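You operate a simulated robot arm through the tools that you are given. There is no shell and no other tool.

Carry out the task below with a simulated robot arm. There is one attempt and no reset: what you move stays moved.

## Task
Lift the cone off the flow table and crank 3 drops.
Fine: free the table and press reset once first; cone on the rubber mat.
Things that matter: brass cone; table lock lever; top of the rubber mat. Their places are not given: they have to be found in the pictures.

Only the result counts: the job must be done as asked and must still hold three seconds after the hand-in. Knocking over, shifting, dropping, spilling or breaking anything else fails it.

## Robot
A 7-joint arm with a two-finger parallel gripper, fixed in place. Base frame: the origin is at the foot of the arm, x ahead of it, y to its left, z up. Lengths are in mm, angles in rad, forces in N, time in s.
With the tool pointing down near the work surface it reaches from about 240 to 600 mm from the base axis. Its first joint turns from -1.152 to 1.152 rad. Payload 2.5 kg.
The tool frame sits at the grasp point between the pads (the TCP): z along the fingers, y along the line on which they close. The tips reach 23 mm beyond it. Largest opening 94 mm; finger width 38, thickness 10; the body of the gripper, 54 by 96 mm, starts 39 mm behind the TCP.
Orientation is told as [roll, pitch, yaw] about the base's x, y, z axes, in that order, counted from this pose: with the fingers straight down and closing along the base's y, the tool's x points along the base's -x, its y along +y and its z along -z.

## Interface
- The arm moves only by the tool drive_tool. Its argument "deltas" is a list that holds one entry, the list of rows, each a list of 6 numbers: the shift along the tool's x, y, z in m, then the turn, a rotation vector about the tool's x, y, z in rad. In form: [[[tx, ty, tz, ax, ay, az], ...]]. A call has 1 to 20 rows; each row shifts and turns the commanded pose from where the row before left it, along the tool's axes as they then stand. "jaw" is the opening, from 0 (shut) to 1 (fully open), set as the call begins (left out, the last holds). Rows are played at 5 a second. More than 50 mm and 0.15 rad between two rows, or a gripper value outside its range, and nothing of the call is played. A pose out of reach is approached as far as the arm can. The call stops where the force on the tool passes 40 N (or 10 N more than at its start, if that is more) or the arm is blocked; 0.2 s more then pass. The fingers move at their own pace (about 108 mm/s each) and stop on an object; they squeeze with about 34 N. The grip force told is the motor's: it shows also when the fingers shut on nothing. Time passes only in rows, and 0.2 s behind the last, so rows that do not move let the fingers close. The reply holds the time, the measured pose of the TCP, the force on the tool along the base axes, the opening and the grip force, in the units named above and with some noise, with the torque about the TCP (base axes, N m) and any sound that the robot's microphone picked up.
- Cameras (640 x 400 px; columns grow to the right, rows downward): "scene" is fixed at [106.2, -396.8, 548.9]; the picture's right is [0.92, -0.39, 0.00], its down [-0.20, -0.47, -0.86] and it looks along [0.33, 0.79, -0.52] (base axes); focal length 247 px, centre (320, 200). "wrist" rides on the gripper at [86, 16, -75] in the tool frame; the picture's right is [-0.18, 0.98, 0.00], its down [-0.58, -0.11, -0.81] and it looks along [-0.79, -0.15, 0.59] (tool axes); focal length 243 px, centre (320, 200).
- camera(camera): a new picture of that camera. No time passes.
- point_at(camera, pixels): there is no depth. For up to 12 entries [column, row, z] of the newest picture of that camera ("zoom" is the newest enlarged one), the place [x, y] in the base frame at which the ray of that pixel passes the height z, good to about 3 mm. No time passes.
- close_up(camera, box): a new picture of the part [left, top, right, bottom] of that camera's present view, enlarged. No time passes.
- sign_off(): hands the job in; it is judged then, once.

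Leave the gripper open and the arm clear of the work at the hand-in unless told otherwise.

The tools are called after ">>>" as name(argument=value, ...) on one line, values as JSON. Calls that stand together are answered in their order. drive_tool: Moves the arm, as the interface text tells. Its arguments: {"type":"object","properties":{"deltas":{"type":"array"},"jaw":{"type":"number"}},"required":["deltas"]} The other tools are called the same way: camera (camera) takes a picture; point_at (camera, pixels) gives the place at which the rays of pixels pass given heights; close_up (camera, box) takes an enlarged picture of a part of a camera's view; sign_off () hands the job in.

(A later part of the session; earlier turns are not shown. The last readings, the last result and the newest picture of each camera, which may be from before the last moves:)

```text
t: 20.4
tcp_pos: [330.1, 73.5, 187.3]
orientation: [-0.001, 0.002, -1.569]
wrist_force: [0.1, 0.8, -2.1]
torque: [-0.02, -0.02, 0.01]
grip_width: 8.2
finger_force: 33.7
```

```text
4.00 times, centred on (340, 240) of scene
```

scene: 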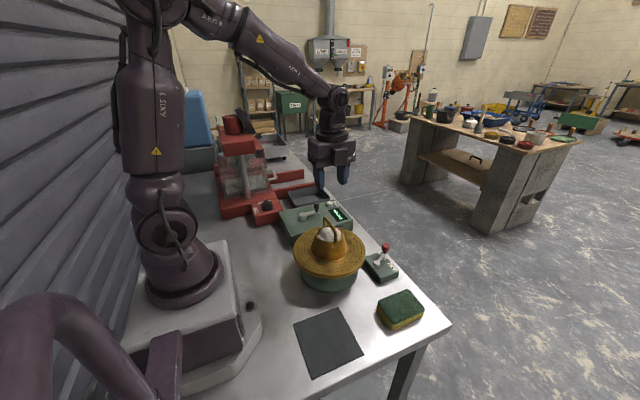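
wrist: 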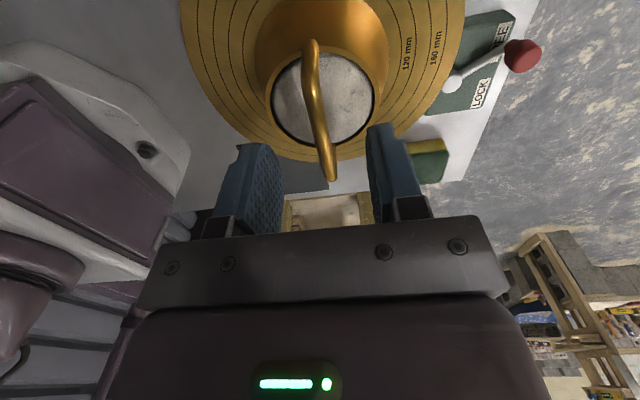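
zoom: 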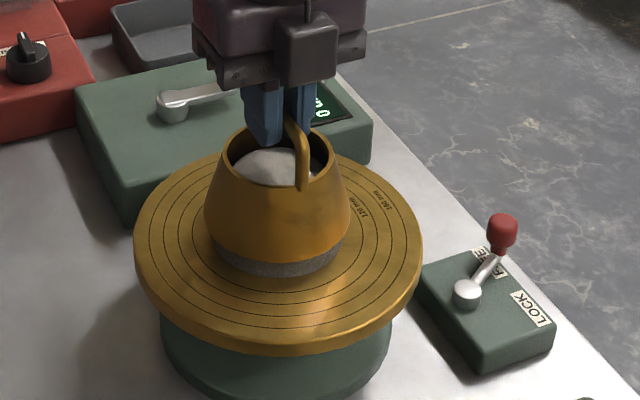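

The cone rises and the mortar stays on the plate. I continue straight up by about 105 mm until the cone is well above the mortar.

>>> drive_tool(deltas=[[[0, 0, -0.008, 0, 0, 0], [0, 0, -0.01, 0, 0, 0], [0, 0, -0.012, 0, 0, 0], [0, 0, -0.015, 0, 0, 0], [0, 0, -0.015, 0, 0, 0], [0, 0, -0.02, 0, 0, 0], [0, 0, -0.025, 0, 0, 0], [0, 0, 0, 0, 0, 0]]])

>>> camera(camera="scene")

>>> camera(camera="wrist")

```text
t: 22.2
tcp_pos: [328.9, 73.4, 292.4]
orientation: [0.0, 0.001, -1.57]
wrist_force: [-0.7, -0.4, -3.1]
torque: [0.0, 0.01, -0.02]
grip_width: 8.2
finger_force: 33.6
```

```text
taken
```

scene: 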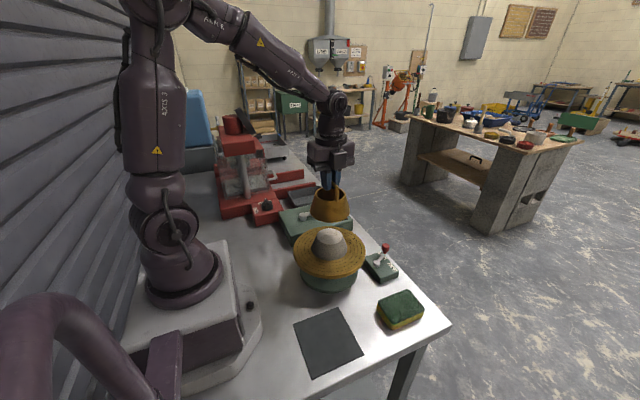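

```text
taken
```

wrist: 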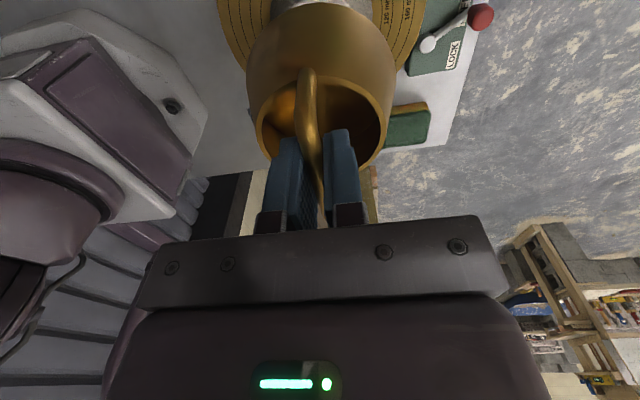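

The cone is clear and the mortar stands alone on the plate. I carry the cone level to above the mat centre (240, -117), in modest steps to avoid swinging.

>>> drive_tool(deltas=[[[-0.0119, -0.0055, 0, 0, 0, 0], [-0.0238, -0.0111, 0, 0, 0, 0], [-0.0238, -0.0111, 0, 0, 0, 0], [-0.0238, -0.0111, 0, 0, 0, 0], [-0.0238, -0.0111, 0, 0, 0, 0], [-0.0238, -0.0111, 0, 0, 0, 0], [-0.0238, -0.0111, 0, 0, 0, 0], [-0.0238, -0.0111, 0, 0, 0, 0], [-0.0119, -0.0056, 0, 0, 0, 0], [0, 0, 0, 0, 0, 0], [0, 0, 0, 0, 0, 0]]])

>>> camera(camera="scene")

>>> camera(camera="wrist")

```text
t: 24.6
tcp_pos: [240.9, -117.5, 293.0]
orientation: [0.002, 0.0, -1.569]
wrist_force: [-0.1, -0.6, -3.1]
torque: [-0.02, -0.05, 0.01]
grip_width: 8.5
finger_force: 33.1
```

```text
taken
```

scene: 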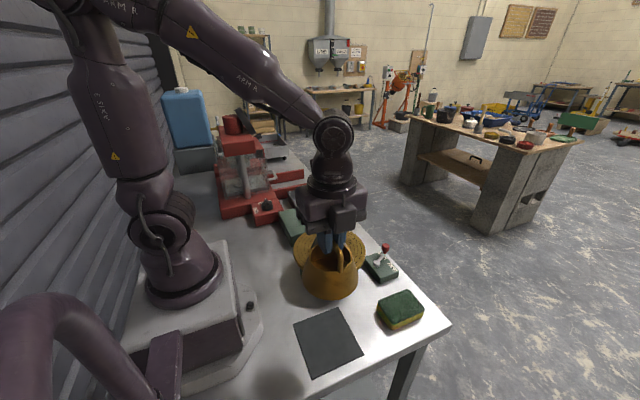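

```text
taken
```

wrist: 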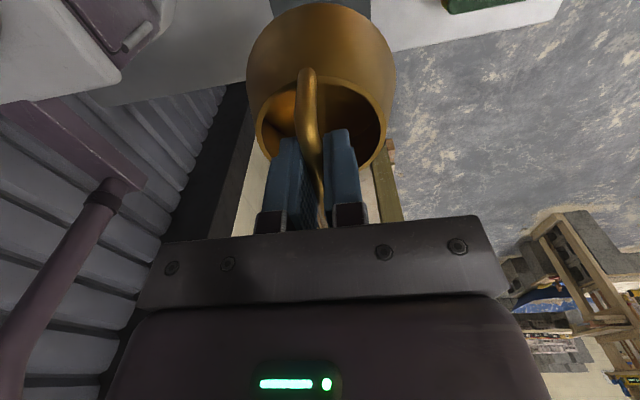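

The cone hangs level above the mat. It should touch down near TCP z≈95. I lower it to z≈125 first and look.

>>> drive_tool(deltas=[[[0, 0, 0.02, 0, 0, 0], [0, 0, 0.025, 0, 0, 0], [0, 0, 0.025, 0, 0, 0], [0, 0, 0.025, 0, 0, 0], [0, 0, 0.025, 0, 0, 0], [0, 0, 0.025, 0, 0, 0], [0, 0, 0.022, 0, 0, 0], [0, 0, 0, 0, 0, 0]]])

>>> camera(camera="scene")

>>> close_up(camera="scene", box=[270, 270, 400, 390])

```text
t: 26.4
tcp_pos: [241.6, -117.3, 124.7]
orientation: [0.001, 0.0, -1.569]
wrist_force: [0.0, 0.2, -3.3]
torque: [0.03, 0.0, 0.0]
grip_width: 8.5
finger_force: 34.4
```

```text
taken
```

scene: 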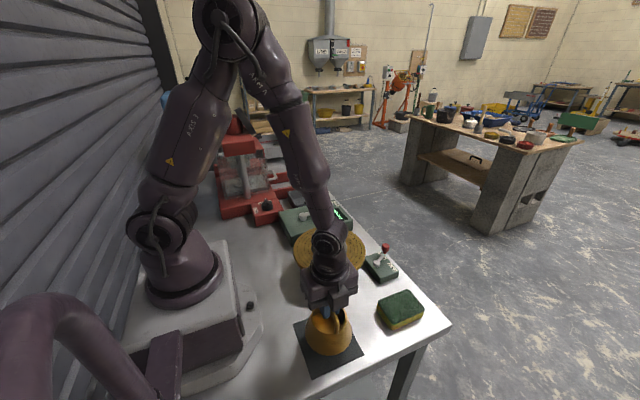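

```text
3.33 times, centred on (335, 330) of scene
```

zoom: 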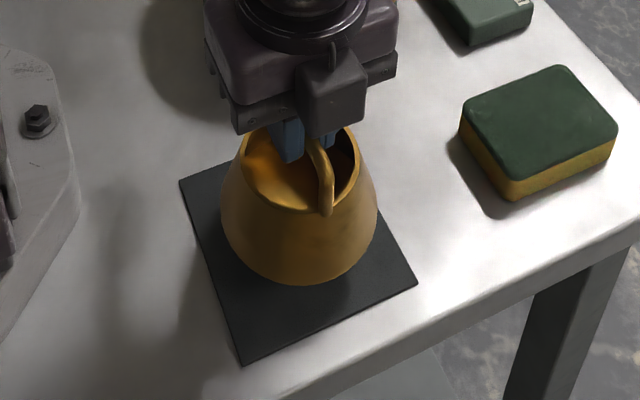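

The cone is above the mat with about 30 mm to go. I lower in small rows and watch the vertical force for touchdown.

>>> drive_tool(deltas=[[[0, 0, 0.008, 0, 0, 0], [0, 0, 0.008, 0, 0, 0], [0, 0, 0.005, 0, 0, 0], [0, 0, 0.003, 0, 0, 0], [0, 0, 0.002, 0, 0, 0], [0, 0, 0, 0, 0, 0]]])

>>> close_up(camera="scene", box=[270, 270, 400, 390])

```text
t: 27.8
tcp_pos: [240.7, -118.3, 100.6]
orientation: [0.001, -0.002, -1.568]
wrist_force: [0.2, -0.5, -2.0]
torque: [0.01, -0.02, 0.0]
grip_width: 8.4
finger_force: 33.8
```

```text
3.33 times, centred on (335, 330) of scene
```

zoom: 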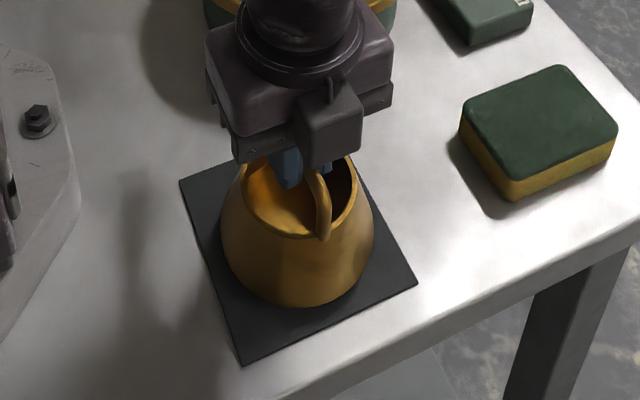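

The cone still hangs, at about -2 N. I continue down in 1.5 mm rows.

>>> drive_tool(deltas=[[[0, 0, 0.0015, 0, 0, 0], [0, 0, 0.0015, 0, 0, 0], [0, 0, 0.001, 0, 0, 0], [0, 0, 0, 0, 0, 0]]])

```text
t: 28.8
tcp_pos: [241.2, -117.9, 95.5]
orientation: [0.001, 0.0, -1.571]
wrist_force: [-0.3, 0.6, -2.6]
torque: [0.02, -0.02, 0.02]
grip_width: 8.0
finger_force: 33.8
```

Still carrying the cone's weight, at -2.6 N. I go down in 1 mm rows.

>>> drive_tool(deltas=[[[0, 0, 0.001, 0, 0, 0], [0, 0, 0.001, 0, 0, 0], [0, 0, 0, 0, 0, 0]]])

>>> close_up(camera="scene", box=[280, 290, 380, 390])

```text
t: 29.6
tcp_pos: [240.0, -116.4, 94.9]
orientation: [0.002, 0.0, -1.569]
wrist_force: [0.7, -0.2, -3.3]
torque: [0.04, 0.0, 0.01]
grip_width: 8.2
finger_force: 33.9
```

```text
4.00 times, centred on (330, 340) of scene
```

zoom: 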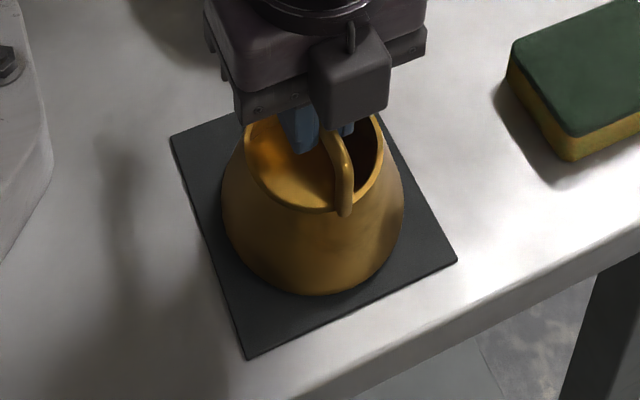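

There is a thin gap under the cone still. I continue in 1 mm rows.

>>> drive_tool(deltas=[[[0, 0, 0.001, 0, 0, 0], [0, 0, 0.001, 0, 0, 0], [0, 0, 0.001, 0, 0, 0], [0, 0, 0, 0, 0, 0]]])

```text
t: 30.6
tcp_pos: [240.1, -117.0, 90.1]
orientation: [0.002, 0.001, -1.569]
wrist_force: [-0.3, -0.5, -2.9]
torque: [0.02, -0.01, 0.0]
grip_width: 8.2
finger_force: 34.0
```

Still hanging, at -2.9 N. I continue carefully in 1 mm rows.

>>> drive_tool(deltas=[[[0, 0, 0.001, 0, 0, 0], [0, 0, 0.001, 0, 0, 0], [0, 0, 0, 0, 0, 0]]])

>>> close_up(camera="scene", box=[280, 290, 380, 390])

```text
t: 31.4
tcp_pos: [239.8, -117.7, 88.1]
orientation: [0.003, 0.001, -1.569]
wrist_force: [0.9, 0.1, -3.0]
torque: [0.01, -0.02, -0.01]
grip_width: 8.4
finger_force: 34.0
```

```text
4.00 times, centred on (330, 340) of scene
```

zoom: 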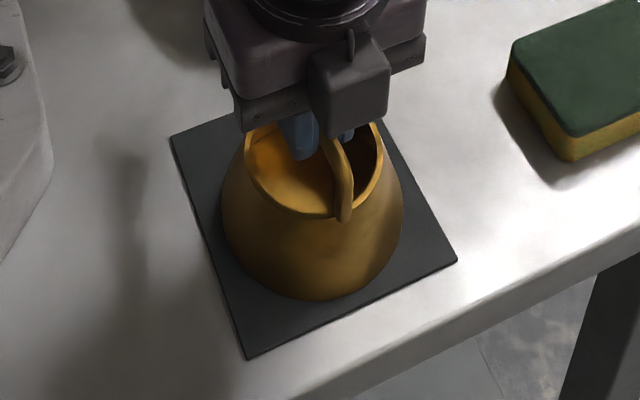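

Not yet touching. I continue down.

>>> drive_tool(deltas=[[[0, 0, 0.001, 0, 0, 0], [0, 0, 0.001, 0, 0, 0], [0, 0, 0, 0, 0, 0]]])

```text
t: 32.2
tcp_pos: [240.1, -116.5, 87.2]
orientation: [0.003, -0.001, -1.57]
wrist_force: [-6.4, 2.7, 24.2]
torque: [0.08, 0.02, 0.0]
grip_width: 8.4
finger_force: 34.4
```

The force jumped to +24 N, so the cone is standing on the mat. I back off 1 mm to relieve the pressure before opening.

>>> drive_tool(deltas=[[[0, 0, -0.0008, 0, 0, 0], [0, 0, 0, 0, 0, 0]]])

>>> close_up(camera="scene", box=[280, 290, 380, 390])

```text
t: 32.8
tcp_pos: [241.0, -118.2, 87.6]
orientation: [0.0, 0.001, -1.569]
wrist_force: [-0.5, 1.2, -2.6]
torque: [0.0, -0.04, 0.0]
grip_width: 8.2
finger_force: 34.1
```

```text
4.00 times, centred on (330, 340) of scene
```

zoom: 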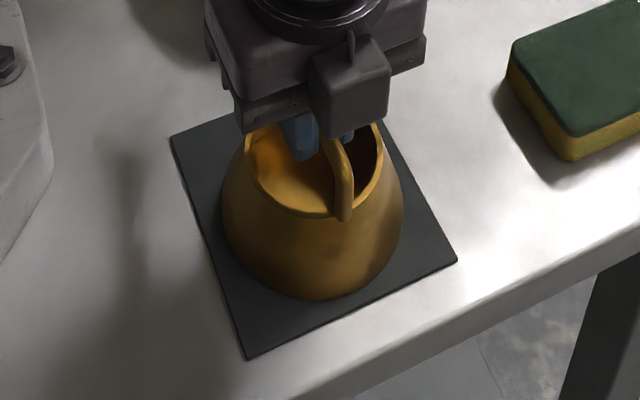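

The cone is within a fraction of a millimetre of resting. I lower 0.4 mm again for light contact and open the jaws halfway.

>>> drive_tool(deltas=[[[0, 0, 0.0004, 0, 0, 0], [0, 0, 0, 0, 0, 0]]])

>>> drive_tool(deltas=[[[0, 0, 0, 0, 0, 0], [0, 0, 0, 0, 0, 0], [0, 0, 0, 0, 0, 0]]], jaw=0.45)

>>> camera(camera="wrist")

>>> close_up(camera="scene", box=[280, 290, 380, 390])

```text
t: 33.4
tcp_pos: [240.1, -117.3, 87.2]
orientation: [0.001, 0.001, -1.568]
wrist_force: [-0.4, 1.0, -3.0]
torque: [0.01, 0.0, 0.0]
grip_width: 8.6
finger_force: 33.6
```

```text
t: 34.2
tcp_pos: [240.7, -117.9, 86.5]
orientation: [0.001, 0.001, -1.569]
wrist_force: [0.5, 0.3, -0.8]
torque: [-0.03, 0.01, -0.02]
grip_width: 42.3
finger_force: 0.1
```

```text
taken
```

wrist: 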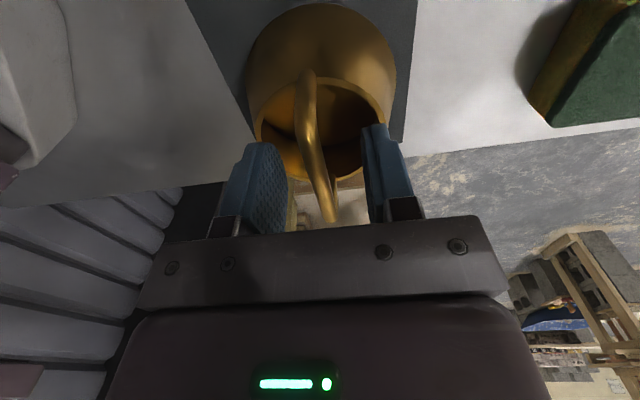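

```text
4.00 times, centred on (330, 340) of scene
```

zoom: 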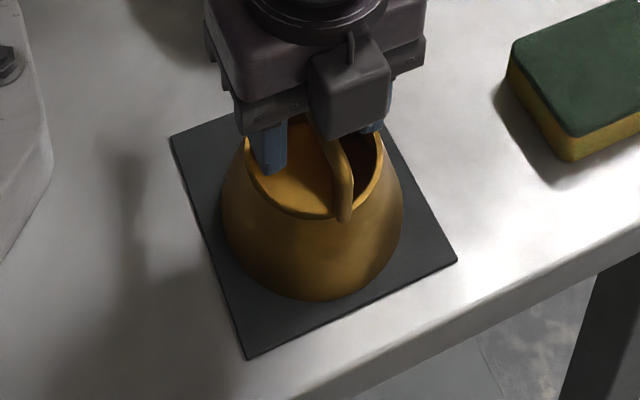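

The cone stands on the mat and the bar is free of the pads. I rise straight up.

>>> drive_tool(deltas=[[[0, 0, -0.01, 0, 0, 0], [0, 0, -0.015, 0, 0, 0], [0, 0, -0.03, 0, 0, 0], [0, 0, -0.045, 0, 0, 0], [0, 0, -0.045, 0, 0, 0], [0, 0, -0.045, 0, 0, 0], [0, 0, -0.02, 0, 0, 0]]])

>>> camera(camera="scene")

>>> close_up(camera="scene", box=[270, 290, 390, 390])

```text
t: 35.8
tcp_pos: [240.2, -116.7, 298.1]
orientation: [0.0, -0.001, -1.57]
wrist_force: [0.6, -0.2, -0.3]
torque: [-0.03, 0.01, 0.01]
grip_width: 42.3
finger_force: 0.0
```

```text
taken
```

scene: 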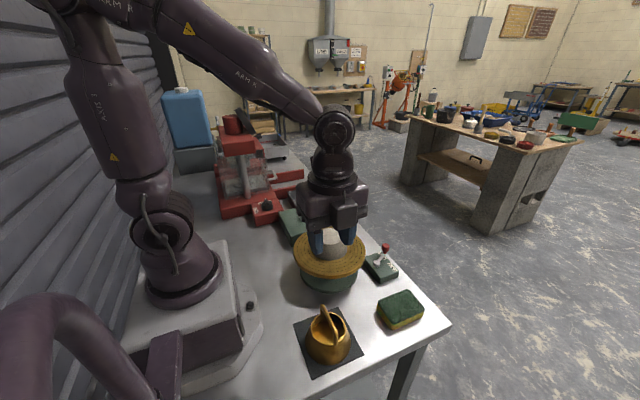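

```text
4.00 times, centred on (330, 340) of scene
```

zoom: 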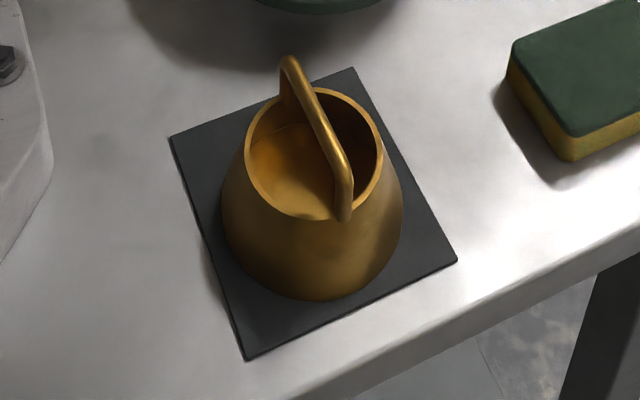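

The cone stands well inside the mat. For cranking, I turn the tool back to its original heading first, staying high.

>>> drive_tool(deltas=[[[0, 0, 0, 0, 0, -0.1428], [0, 0, 0, 0, 0, -0.1428], [0, 0, 0, 0, 0, -0.1428], [0, 0, 0, 0, 0, -0.1428], [0, 0, 0, 0, 0, -0.1428], [0, 0, 0, 0, 0, -0.1428], [0, 0, 0, 0, 0, -0.1428], [0, 0, 0, 0, 0, -0.1428], [0, 0, 0, 0, 0, -0.1428], [0, 0, 0, 0, 0, -0.1428], [0, 0, 0, 0, 0, -0.1428], [0, 0, 0, 0, 0, 0]]])

```text
t: 38.4
tcp_pos: [241.0, -118.4, 296.7]
orientation: [0.002, -0.002, 0.001]
wrist_force: [0.6, 0.6, 1.4]
torque: [0.01, 0.01, 0.01]
grip_width: 42.2
finger_force: 0.0
```

The tool is back at its original heading. I travel at height to above the crank box, near (300, 265, 260), for a close look.

>>> drive_tool(deltas=[[[-0.0059, 0.0383, 0.0037, 0, 0, 0], [-0.0059, 0.0383, 0.0037, 0, 0, 0], [-0.0059, 0.0383, 0.0037, 0, 0, 0], [-0.0059, 0.0383, 0.0037, 0, 0, 0], [-0.0059, 0.0383, 0.0037, 0, 0, 0], [-0.0059, 0.0383, 0.0037, 0, 0, 0], [-0.0059, 0.0383, 0.0037, 0, 0, 0], [-0.0059, 0.0383, 0.0037, 0, 0, 0], [-0.0059, 0.0383, 0.0037, 0, 0, 0], [-0.0059, 0.0383, 0.0037, 0, 0, 0]]])

>>> camera(camera="wrist")

>>> camera(camera="scene")

```text
t: 40.6
tcp_pos: [297.8, 266.3, 260.5]
orientation: [-0.002, 0.0, 0.001]
wrist_force: [0.3, 0.8, -0.9]
torque: [0.04, -0.01, -0.01]
grip_width: 42.3
finger_force: 0.0
```

```text
taken
```

wrist: 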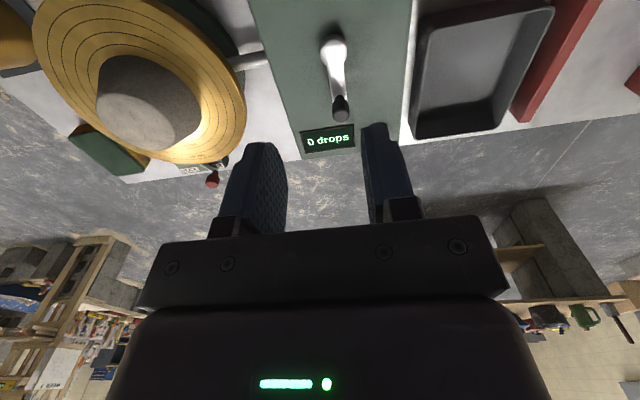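

```text
taken
```

scene: 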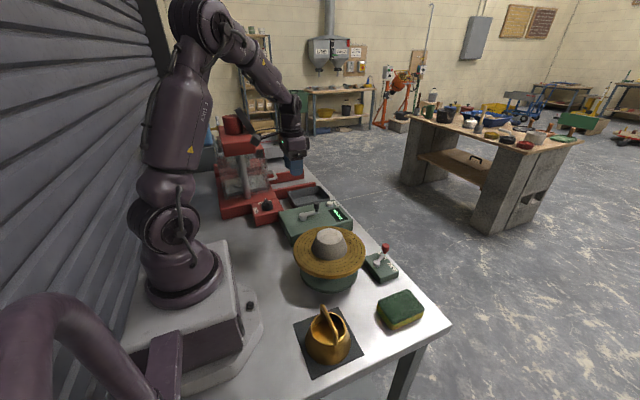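

The crank is visible at wrist pixels (333, 45) for the hub and (340, 108) for the knob. There is no occlusion in the scene view. I enlarge both.

>>> close_up(camera="wrist", box=[260, 15, 420, 125])

>>> close_up(camera="scene", box=[290, 190, 340, 222])

```text
3.64 times, centred on (340, 70) of wrist
```

zoom: 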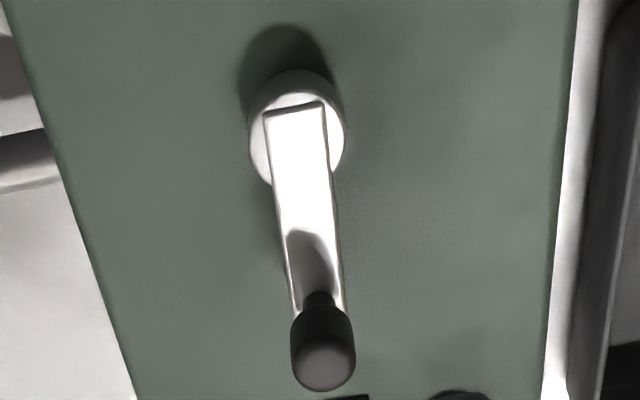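

```text
12.50 times, centred on (315, 206) of scene
```

zoom: 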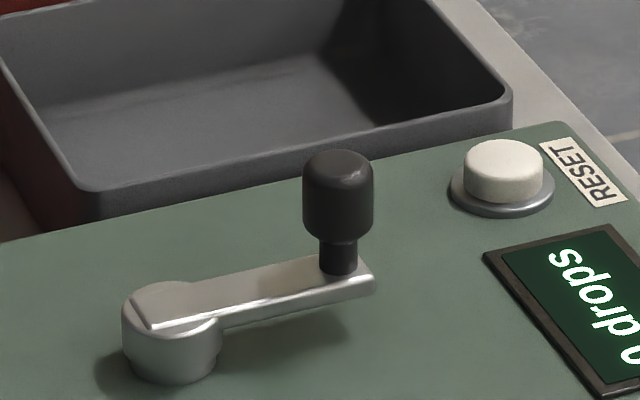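

I cast rays through the knob top, the knob's neck base, and the hub top centre from both views.

>>> point_at(camera="wrist", pixels=[[341.4, 115.4, 80], [341.4, 115.4, 110], [339.45, 97.5, 60], [339.45, 97.5, 80], [333.7, 52.1, 60], [333.7, 52.1, 80]])

>>> point_at(camera="scene", pixels=[[316.44, 203.2, 80], [316.44, 203.2, 110], [316.44, 211.2, 60], [316.44, 211.2, 80], [303.16, 214.8, 60], [303.16, 214.8, 80], [316.44, 207.5, 80], [316.44, 207.5, 100]])

```text
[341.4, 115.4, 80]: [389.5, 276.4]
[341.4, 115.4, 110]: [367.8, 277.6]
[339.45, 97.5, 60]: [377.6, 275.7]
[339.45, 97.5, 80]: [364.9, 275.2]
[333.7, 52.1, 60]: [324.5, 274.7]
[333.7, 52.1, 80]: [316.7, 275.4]
```

```text
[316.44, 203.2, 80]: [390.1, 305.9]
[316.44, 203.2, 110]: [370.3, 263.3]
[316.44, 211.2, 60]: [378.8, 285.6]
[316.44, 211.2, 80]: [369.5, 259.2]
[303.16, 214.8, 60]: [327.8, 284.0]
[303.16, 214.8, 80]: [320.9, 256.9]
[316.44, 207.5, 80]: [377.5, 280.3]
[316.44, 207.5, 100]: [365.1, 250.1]
```

The crank hub centre is at about (324, 275) and the knob axis at about (375, 276), so the radius is about 51. The knob is about 19 mm thick, with its body from z≈75 to 100, and the arm's top is near z≈68. I move above the knob to TCP z≈130, with tips above the knob, and check the alignment.

>>> drive_tool(deltas=[[[-0.038, 0.0055, 0, 0, 0, 0], [-0.038, 0.0055, 0, 0, 0, 0], [0, 0, 0.033, 0, 0, 0], [0, 0, 0.033, 0, 0, 0], [0, 0, 0.032, 0, 0, 0], [0, 0, 0.03, 0, 0, 0], [0, 0, 0, 0, 0, 0]]])

>>> camera(camera="wrist")

>>> close_up(camera="scene", box=[280, 170, 360, 220])

```text
t: 42.2
tcp_pos: [374.6, 275.5, 133.2]
orientation: [0.0, -0.003, 0.0]
wrist_force: [0.2, 0.5, -0.5]
torque: [0.03, 0.0, -0.01]
grip_width: 42.1
finger_force: 0.1
```

```text
taken
```

wrist: 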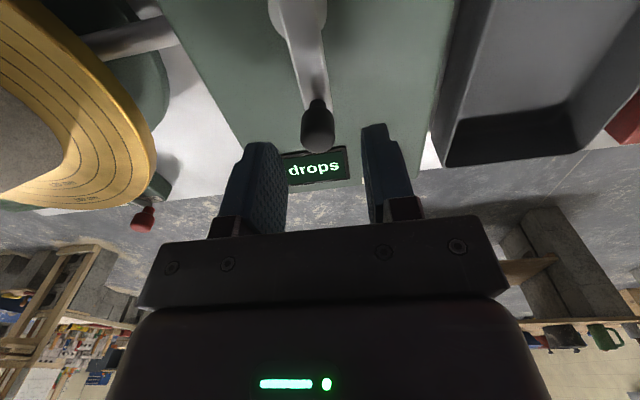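

```text
8.00 times, centred on (320, 195) of scene
```

zoom: 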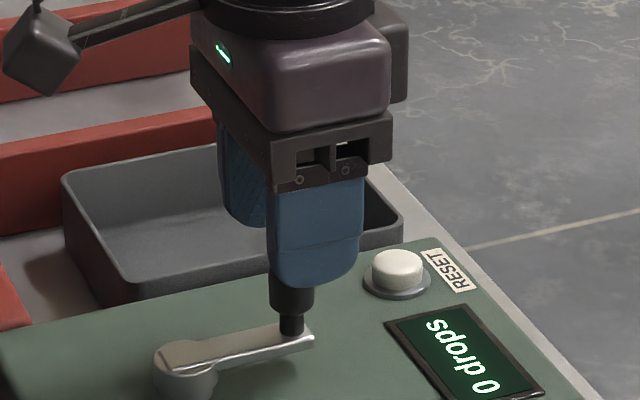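

The knob top is at about (318, 140) in the wrist view, between the fingers. I enlarge it and check its place against the tool.

>>> close_up(camera="wrist", box=[220, 0, 400, 170])

>>> point_at(camera="wrist", pixels=[[318, 139, 100], [318, 139, 95], [303, 136, 95], [333, 136, 95], [317, 98, 75], [297, 15, 67]])

```text
2.35 times, centred on (310, 85) of wrist
```

zoom: 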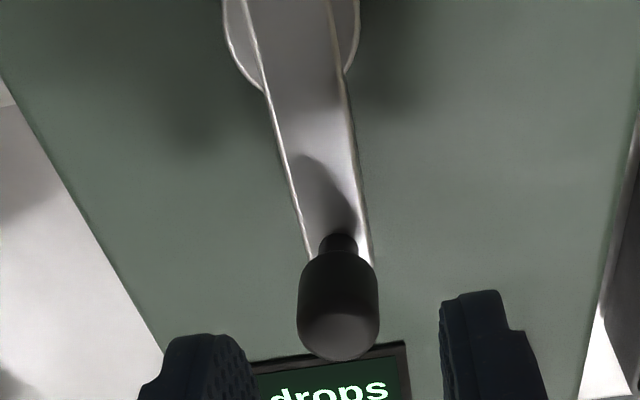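

```text
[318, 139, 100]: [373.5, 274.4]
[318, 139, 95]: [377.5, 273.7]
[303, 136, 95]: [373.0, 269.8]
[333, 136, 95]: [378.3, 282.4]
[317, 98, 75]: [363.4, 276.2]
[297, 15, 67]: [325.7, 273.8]
```

The knob axis is at about (375, 275), which matches the tool. I lower to TCP z≈97, so the tips should be just above the crank arm, and check in the scene view.

>>> drive_tool(deltas=[[[0, 0, 0.015, 0, 0, 0], [0, 0, 0.012, 0, 0, 0], [0, 0, 0.008, 0, 0, 0], [0, 0, 0, 0, 0, 0]]])

>>> close_up(camera="scene", box=[285, 180, 345, 220])

>>> close_up(camera="wrist", box=[220, 40, 420, 220])

```text
t: 43.2
tcp_pos: [375.0, 275.1, 97.2]
orientation: [0.001, -0.002, 0.0]
wrist_force: [-0.2, -0.4, -0.1]
torque: [-0.02, -0.01, -0.02]
grip_width: 42.3
finger_force: 0.1
```

```text
10.00 times, centred on (315, 200) of scene
```

zoom: 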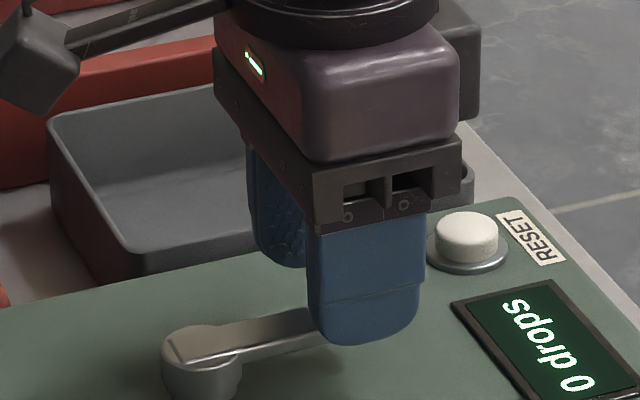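

```text
2.22 times, centred on (320, 130) of wrist
```

zoom: 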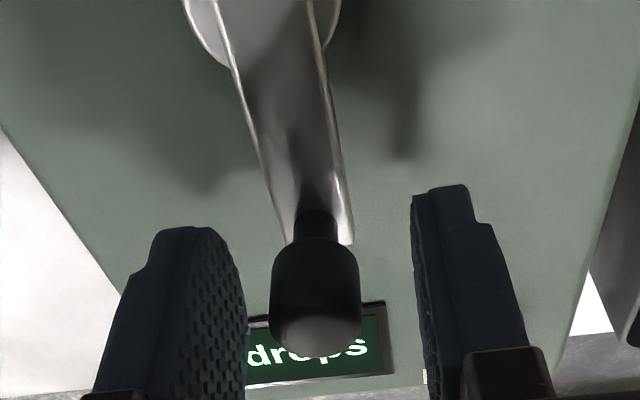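

The knob sits between the pads, with the tips just above the arm. I close on the knob.

>>> drive_tool(deltas=[[[0, 0, 0, 0, 0, 0], [0, 0, 0, 0, 0, 0], [0, 0, 0, 0, 0, 0]]], jaw=0)

>>> close_up(camera="wrist", box=[220, 40, 420, 220])

>>> close_up(camera="scene", box=[285, 180, 345, 220])

```text
t: 44.0
tcp_pos: [374.8, 275.3, 97.6]
orientation: [-0.001, -0.003, -0.002]
wrist_force: [-0.2, -7.5, 1.4]
torque: [-0.09, 0.25, 0.12]
grip_width: 19.6
finger_force: 44.9
```

```text
2.22 times, centred on (320, 130) of wrist
```

zoom: 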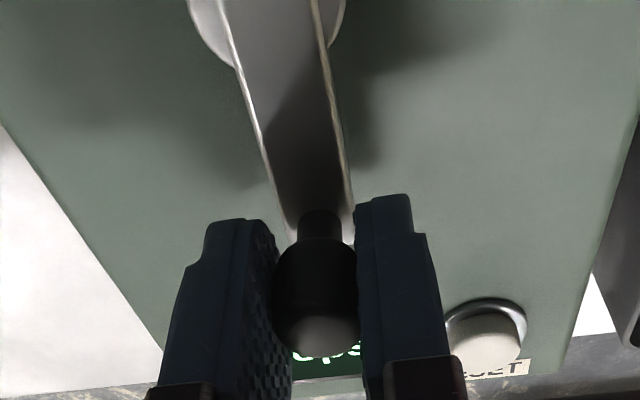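

```text
10.00 times, centred on (315, 200) of scene
```

zoom: 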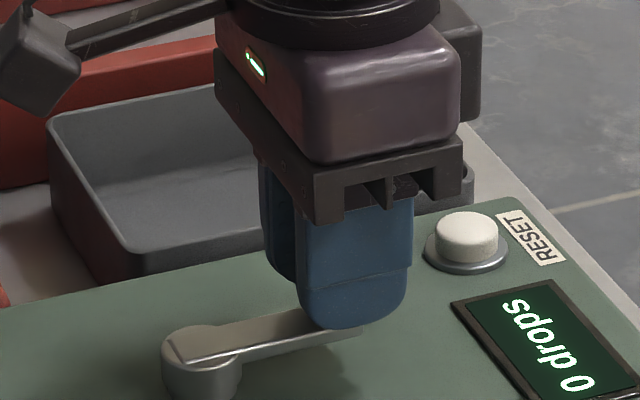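

The knob is held at 19.6 mm, with a slight -7.5 N reaction in y. I first try a small clockwise turn, seen from above, by moving -y about 10 mm along the circle to feel the crank.

>>> drive_tool(deltas=[[[0.0001, -0.0027, 0, 0, 0, 0], [0.0001, -0.0027, 0, 0, 0, 0], [0.0006, -0.0045, 0, 0, 0, 0]]])

>>> close_up(camera="scene", box=[285, 180, 345, 220])

>>> close_up(camera="wrist", box=[220, 40, 420, 220])

```text
t: 44.8
tcp_pos: [374.4, 268.0, 97.1]
orientation: [0.003, -0.002, 0.002]
wrist_force: [-0.8, 6.5, -1.3]
torque: [0.08, -0.38, -0.31]
grip_width: 19.2
finger_force: 45.3
```

```text
10.00 times, centred on (315, 200) of scene
```

zoom: 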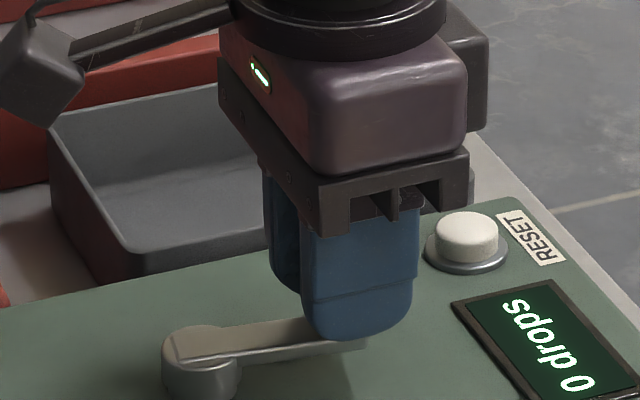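

```text
2.22 times, centred on (320, 130) of wrist
```

zoom: 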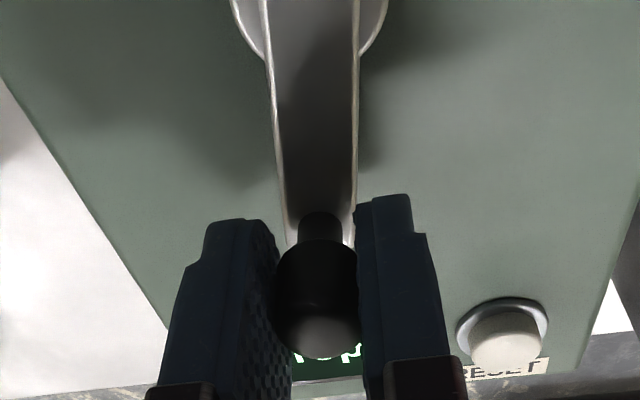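

The crank turns clockwise with about 6.5 N of drag. I continue clockwise in 10° rows around the centre (324, 275) with radius 51, and check the forces for any path error.

>>> drive_tool(deltas=[[[0.0023, -0.00858, 0, 0, 0, 0], [0.00375, -0.00806, 0, 0, 0, 0], [0.0051, -0.00728, 0, 0, 0, 0], [0.00629, -0.00629, 0, 0, 0, 0]]])

>>> close_up(camera="scene", box=[275, 180, 355, 235])

>>> close_up(camera="wrist", box=[220, 40, 420, 220])

```text
t: 45.8
tcp_pos: [357.8, 236.8, 98.6]
orientation: [0.003, -0.004, 0.001]
wrist_force: [3.0, 12.0, 4.3]
torque: [0.17, -0.39, -0.36]
grip_width: 19.2
finger_force: 45.4
```

```text
7.27 times, centred on (315, 208) of scene
```

zoom: 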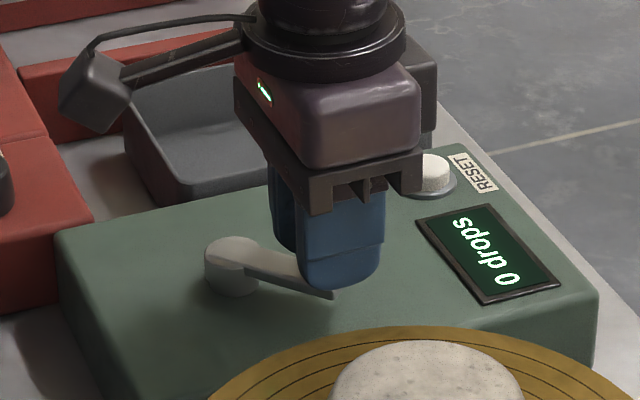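

```text
2.22 times, centred on (320, 130) of wrist
```

zoom: 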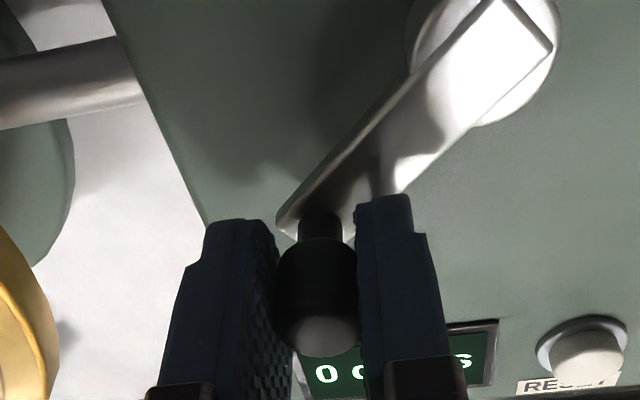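

The crank follows, and the radial force is only about 7 N. I continue clockwise to -100° and beyond in the same steps.

>>> drive_tool(deltas=[[[0.00728, -0.0048, 0, 0, 0, 0], [0.00806, -0.0035, 0, 0, 0, 0], [0.00858, -0.0021, 0, 0, 0, 0], [0.00886, -0.0006, 0, 0, 0, 0]]])

>>> close_up(camera="wrist", box=[220, 40, 420, 220])

>>> close_up(camera="scene", box=[275, 180, 355, 235])

```text
t: 46.8
tcp_pos: [324.9, 226.0, 98.8]
orientation: [0.001, -0.003, 0.001]
wrist_force: [7.7, 8.6, 2.7]
torque: [0.08, 0.14, -0.33]
grip_width: 19.2
finger_force: 45.3
```

```text
2.22 times, centred on (320, 130) of wrist
```

zoom: 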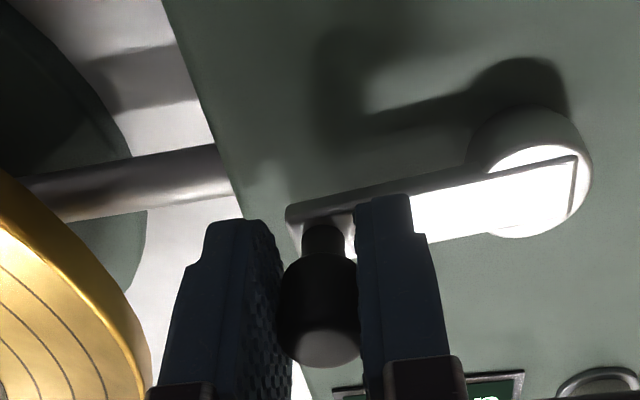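

```text
7.27 times, centred on (315, 208) of scene
```

zoom: 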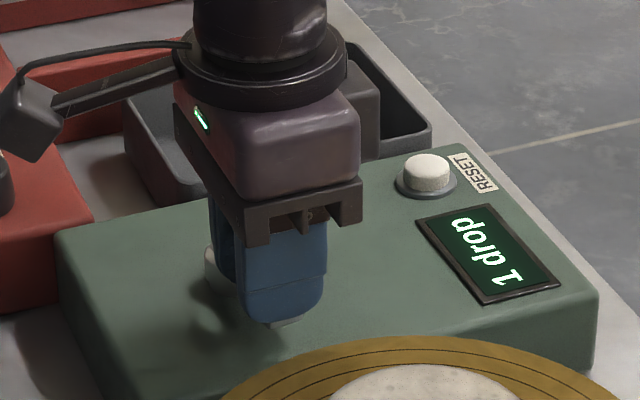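

The display already reads "1 drop", so the cam releases between -50° and -90°. The forces suggest a better centre of (325, 276) with radius 50. I continue clockwise on that circle to -140° and check the display and forces.

>>> drive_tool(deltas=[[[0.00756, 0.00187, 0, 0, 0, 0], [0.00842, 0.00226, 0, 0, 0, 0], [0.0079, 0.00368, 0, 0, 0, 0], [0.00714, 0.005, 0, 0, 0, 0], [0.00616, 0.00616, 0, 0, 0, 0]]])

>>> close_up(camera="scene", box=[265, 180, 365, 290])

>>> close_up(camera="wrist", box=[220, 40, 420, 220])

```text
t: 47.8
tcp_pos: [293.9, 230.5, 95.9]
orientation: [-0.014, 0.01, -0.005]
wrist_force: [-2.8, -1.8, 3.4]
torque: [0.03, -0.59, 0.2]
grip_width: 19.3
finger_force: 44.8
stopped in row 4: the force on the tool passed its limit at 42 N (the readings are from after the stop); the commanded pose is now the measured one
```

```text
3.64 times, centred on (315, 235) of scene
```

zoom: 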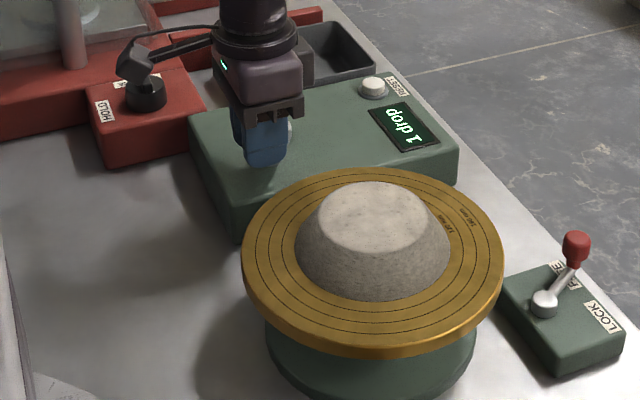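

```text
2.22 times, centred on (320, 130) of wrist
```

zoom: 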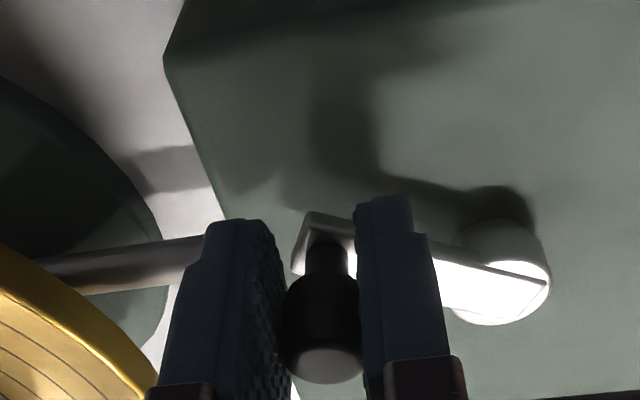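

The call stopped in row 4 at 42 N, and the knob seems to have slid a few mm along the pads. The display still reads "1 drop". I look closely at the crank and fingers before going on.

>>> close_up(camera="wrist", box=[290, 90, 430, 190])

>>> close_up(camera="scene", box=[275, 190, 335, 230])

>>> camera(camera="wrist")

```text
4.00 times, centred on (360, 140) of wrist
```

zoom: 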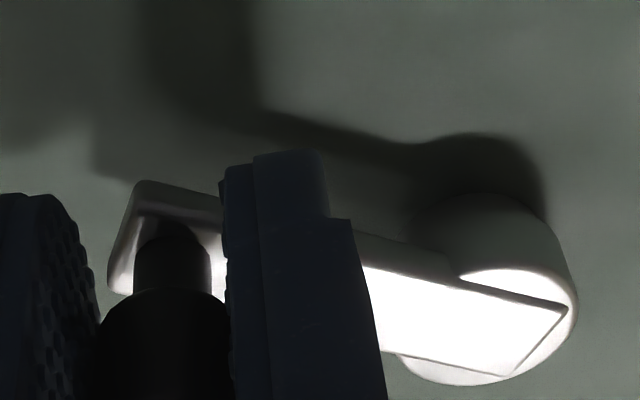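

```text
10.00 times, centred on (305, 210) of scene
```

zoom: 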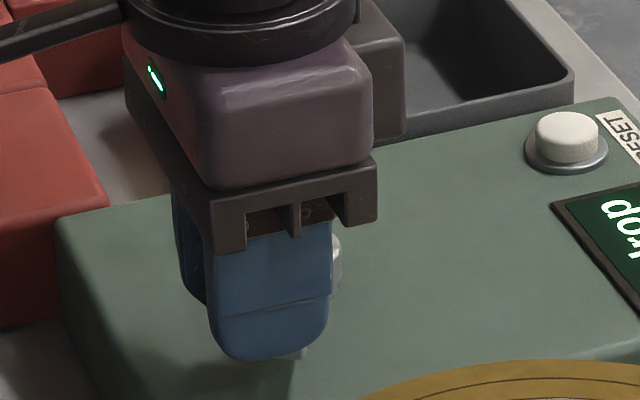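

```text
taken
```

wrist: 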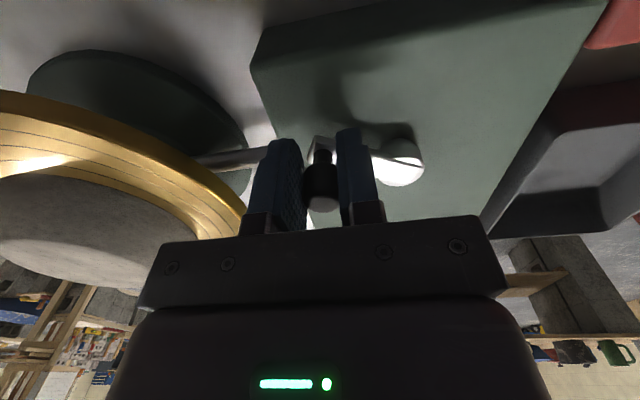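

I measure where the hub and the knob neck are now in this wrist view, to get the actual crank angle.

>>> point_at(camera="wrist", pixels=[[323, 155, 70], [322, 145, 68], [400, 172, 67], [396, 168, 67], [321, 200, 98]])

```text
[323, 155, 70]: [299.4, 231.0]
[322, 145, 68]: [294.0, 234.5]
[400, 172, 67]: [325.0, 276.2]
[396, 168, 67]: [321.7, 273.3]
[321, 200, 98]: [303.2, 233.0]
```

The hub is at about (324, 275) and the knob at about (303, 233), so the crank stands near -117° and the knob slid about 9 mm along the pads. I release the knob and rise to look at the crank without obstruction.

>>> drive_tool(deltas=[[[0, 0, 0, 0, 0, 0], [0, 0, 0, 0, 0, 0]]], jaw=0.45)

>>> drive_tool(deltas=[[[0, 0, -0.02, 0, 0, 0], [0, 0, -0.03, 0, 0, 0], [0, 0, -0.04, 0, 0, 0], [0.03, 0, -0.03, 0, 0, 0]]])

>>> camera(camera="wrist")

>>> close_up(camera="scene", box=[275, 185, 355, 240])

```text
t: 48.4
tcp_pos: [294.1, 229.7, 95.8]
orientation: [-0.013, 0.008, -0.006]
wrist_force: [-0.3, -0.2, -0.4]
torque: [0.0, -0.01, 0.03]
grip_width: 42.2
finger_force: 0.0
```

```text
t: 49.4
tcp_pos: [263.6, 231.0, 214.7]
orientation: [-0.013, 0.007, -0.007]
wrist_force: [-0.1, 0.8, 0.5]
torque: [-0.03, 0.01, -0.02]
grip_width: 42.4
finger_force: 0.0
```

```text
taken
```

wrist: 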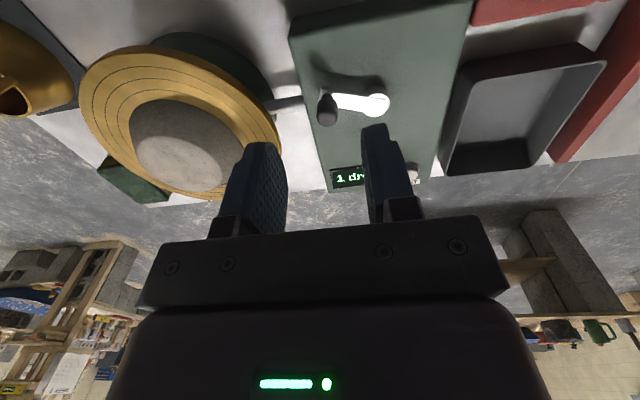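

```text
7.27 times, centred on (315, 212) of scene
```

zoom: 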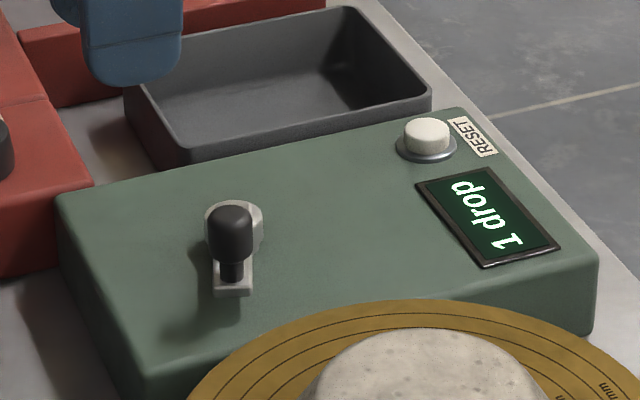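

The crank now stands at about -115° and the display still reads "1 drop". I locate the knob exactly from both views.

>>> close_up(camera="wrist", box=[290, 60, 420, 150])

>>> point_at(camera="scene", pixels=[[302.76, 214.06, 90], [302.76, 214.06, 110], [302.9, 222.3, 60], [302.9, 222.3, 80]])

>>> close_up(camera="scene", box=[260, 180, 400, 300])

```text
4.44 times, centred on (355, 105) of wrist
```

zoom: 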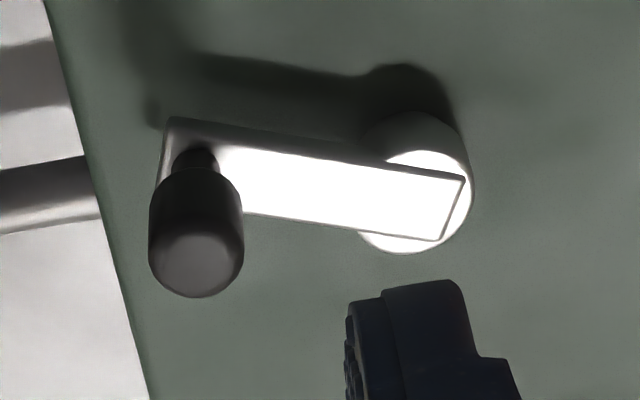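

```text
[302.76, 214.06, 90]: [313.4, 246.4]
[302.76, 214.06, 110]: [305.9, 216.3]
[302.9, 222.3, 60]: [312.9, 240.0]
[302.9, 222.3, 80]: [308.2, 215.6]
```

```text
3.33 times, centred on (330, 240) of scene
```

zoom: 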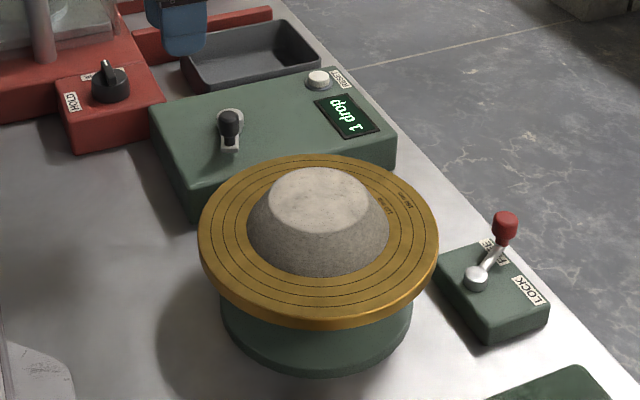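

I use the wrist view for the same points: knob top at (327.3, 118.5), neck base at (326.9, 97.1), and hub top at (375.7, 105).

>>> point_at(camera="wrist", pixels=[[327.3, 118.5, 90], [327.3, 118.5, 110], [326.9, 97.1, 60], [326.9, 97.1, 80], [375.7, 105, 60], [375.7, 105, 80]])

```text
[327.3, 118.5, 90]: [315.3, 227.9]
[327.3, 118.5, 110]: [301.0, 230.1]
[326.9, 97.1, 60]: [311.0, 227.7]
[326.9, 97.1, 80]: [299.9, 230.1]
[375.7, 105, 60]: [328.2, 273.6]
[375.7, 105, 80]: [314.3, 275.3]
```

The knob is at about (308, 229) and the hub at (323.5, 275), so the crank stands at about -109°. I straighten the small tilt left by the stop, go above the knob, and descend around it with the jaws open.

>>> drive_tool(deltas=[[[-0.0222, -0.001, 0, -0.013, -0.007, -0.007], [-0.0222, -0.001, 0, 0, 0, 0], [0, 0, 0.04, 0, 0, 0], [0, 0, 0.04, 0, 0, 0], [0, 0, 0, 0, 0, 0]]])

>>> close_up(camera="wrist", box=[220, 40, 420, 220])

```text
t: 50.6
tcp_pos: [309.0, 228.9, 135.7]
orientation: [-0.002, 0.003, 0.002]
wrist_force: [-0.3, 0.8, 0.9]
torque: [-0.05, 0.0, 0.0]
grip_width: 42.2
finger_force: 0.1
```

```text
2.22 times, centred on (320, 130) of wrist
```

zoom: 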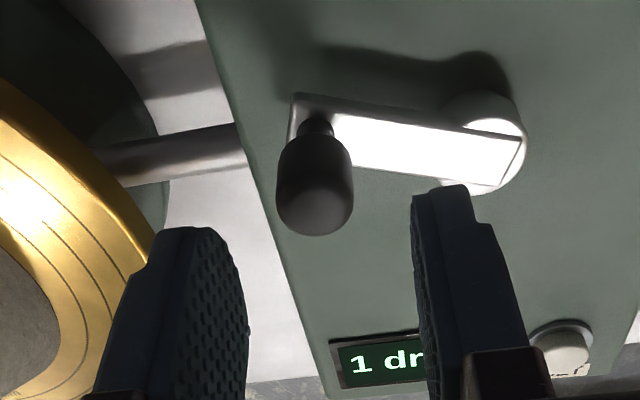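

The knob lines up between the fingers. I lower 37 mm and shift 2 mm back in x, then close on it again.

>>> drive_tool(deltas=[[[0.002, 0, 0.015, 0, 0, 0], [0, 0, 0.015, 0, 0, 0], [0, 0, 0.0075, 0, 0, 0], [0, 0, 0, 0, 0, 0]]])

>>> drive_tool(deltas=[[[0, 0, 0, 0, 0, 0], [0, 0, 0, 0, 0, 0], [0, 0, 0, 0, 0, 0]]], jaw=0)

>>> close_up(camera="wrist", box=[220, 40, 420, 220])

>>> close_up(camera="scene", box=[265, 190, 345, 245])

```text
t: 51.6
tcp_pos: [307.0, 229.4, 99.0]
orientation: [0.001, 0.002, 0.001]
wrist_force: [0.1, -0.7, 0.5]
torque: [-0.01, 0.06, -0.01]
grip_width: 42.1
finger_force: 0.1
```

```text
t: 52.4
tcp_pos: [306.6, 228.0, 97.7]
orientation: [-0.002, 0.003, 0.001]
wrist_force: [-2.6, -12.9, 1.5]
torque: [-0.12, -0.11, -0.04]
grip_width: 19.2
finger_force: 45.2
```

```text
2.22 times, centred on (320, 130) of wrist
```

zoom: 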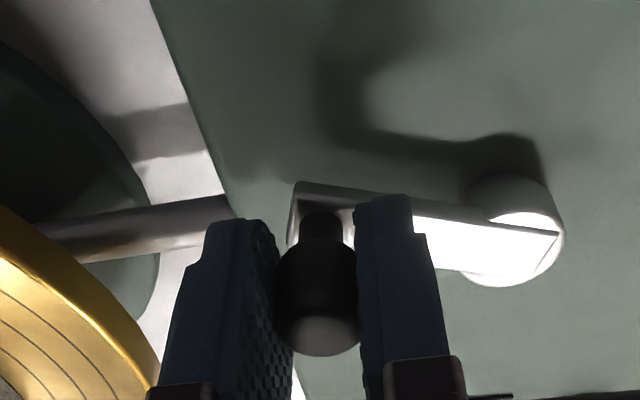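

```text
7.27 times, centred on (305, 218) of scene
```

zoom: 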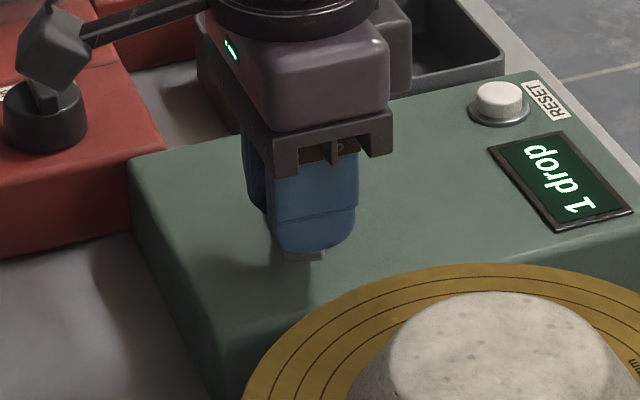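

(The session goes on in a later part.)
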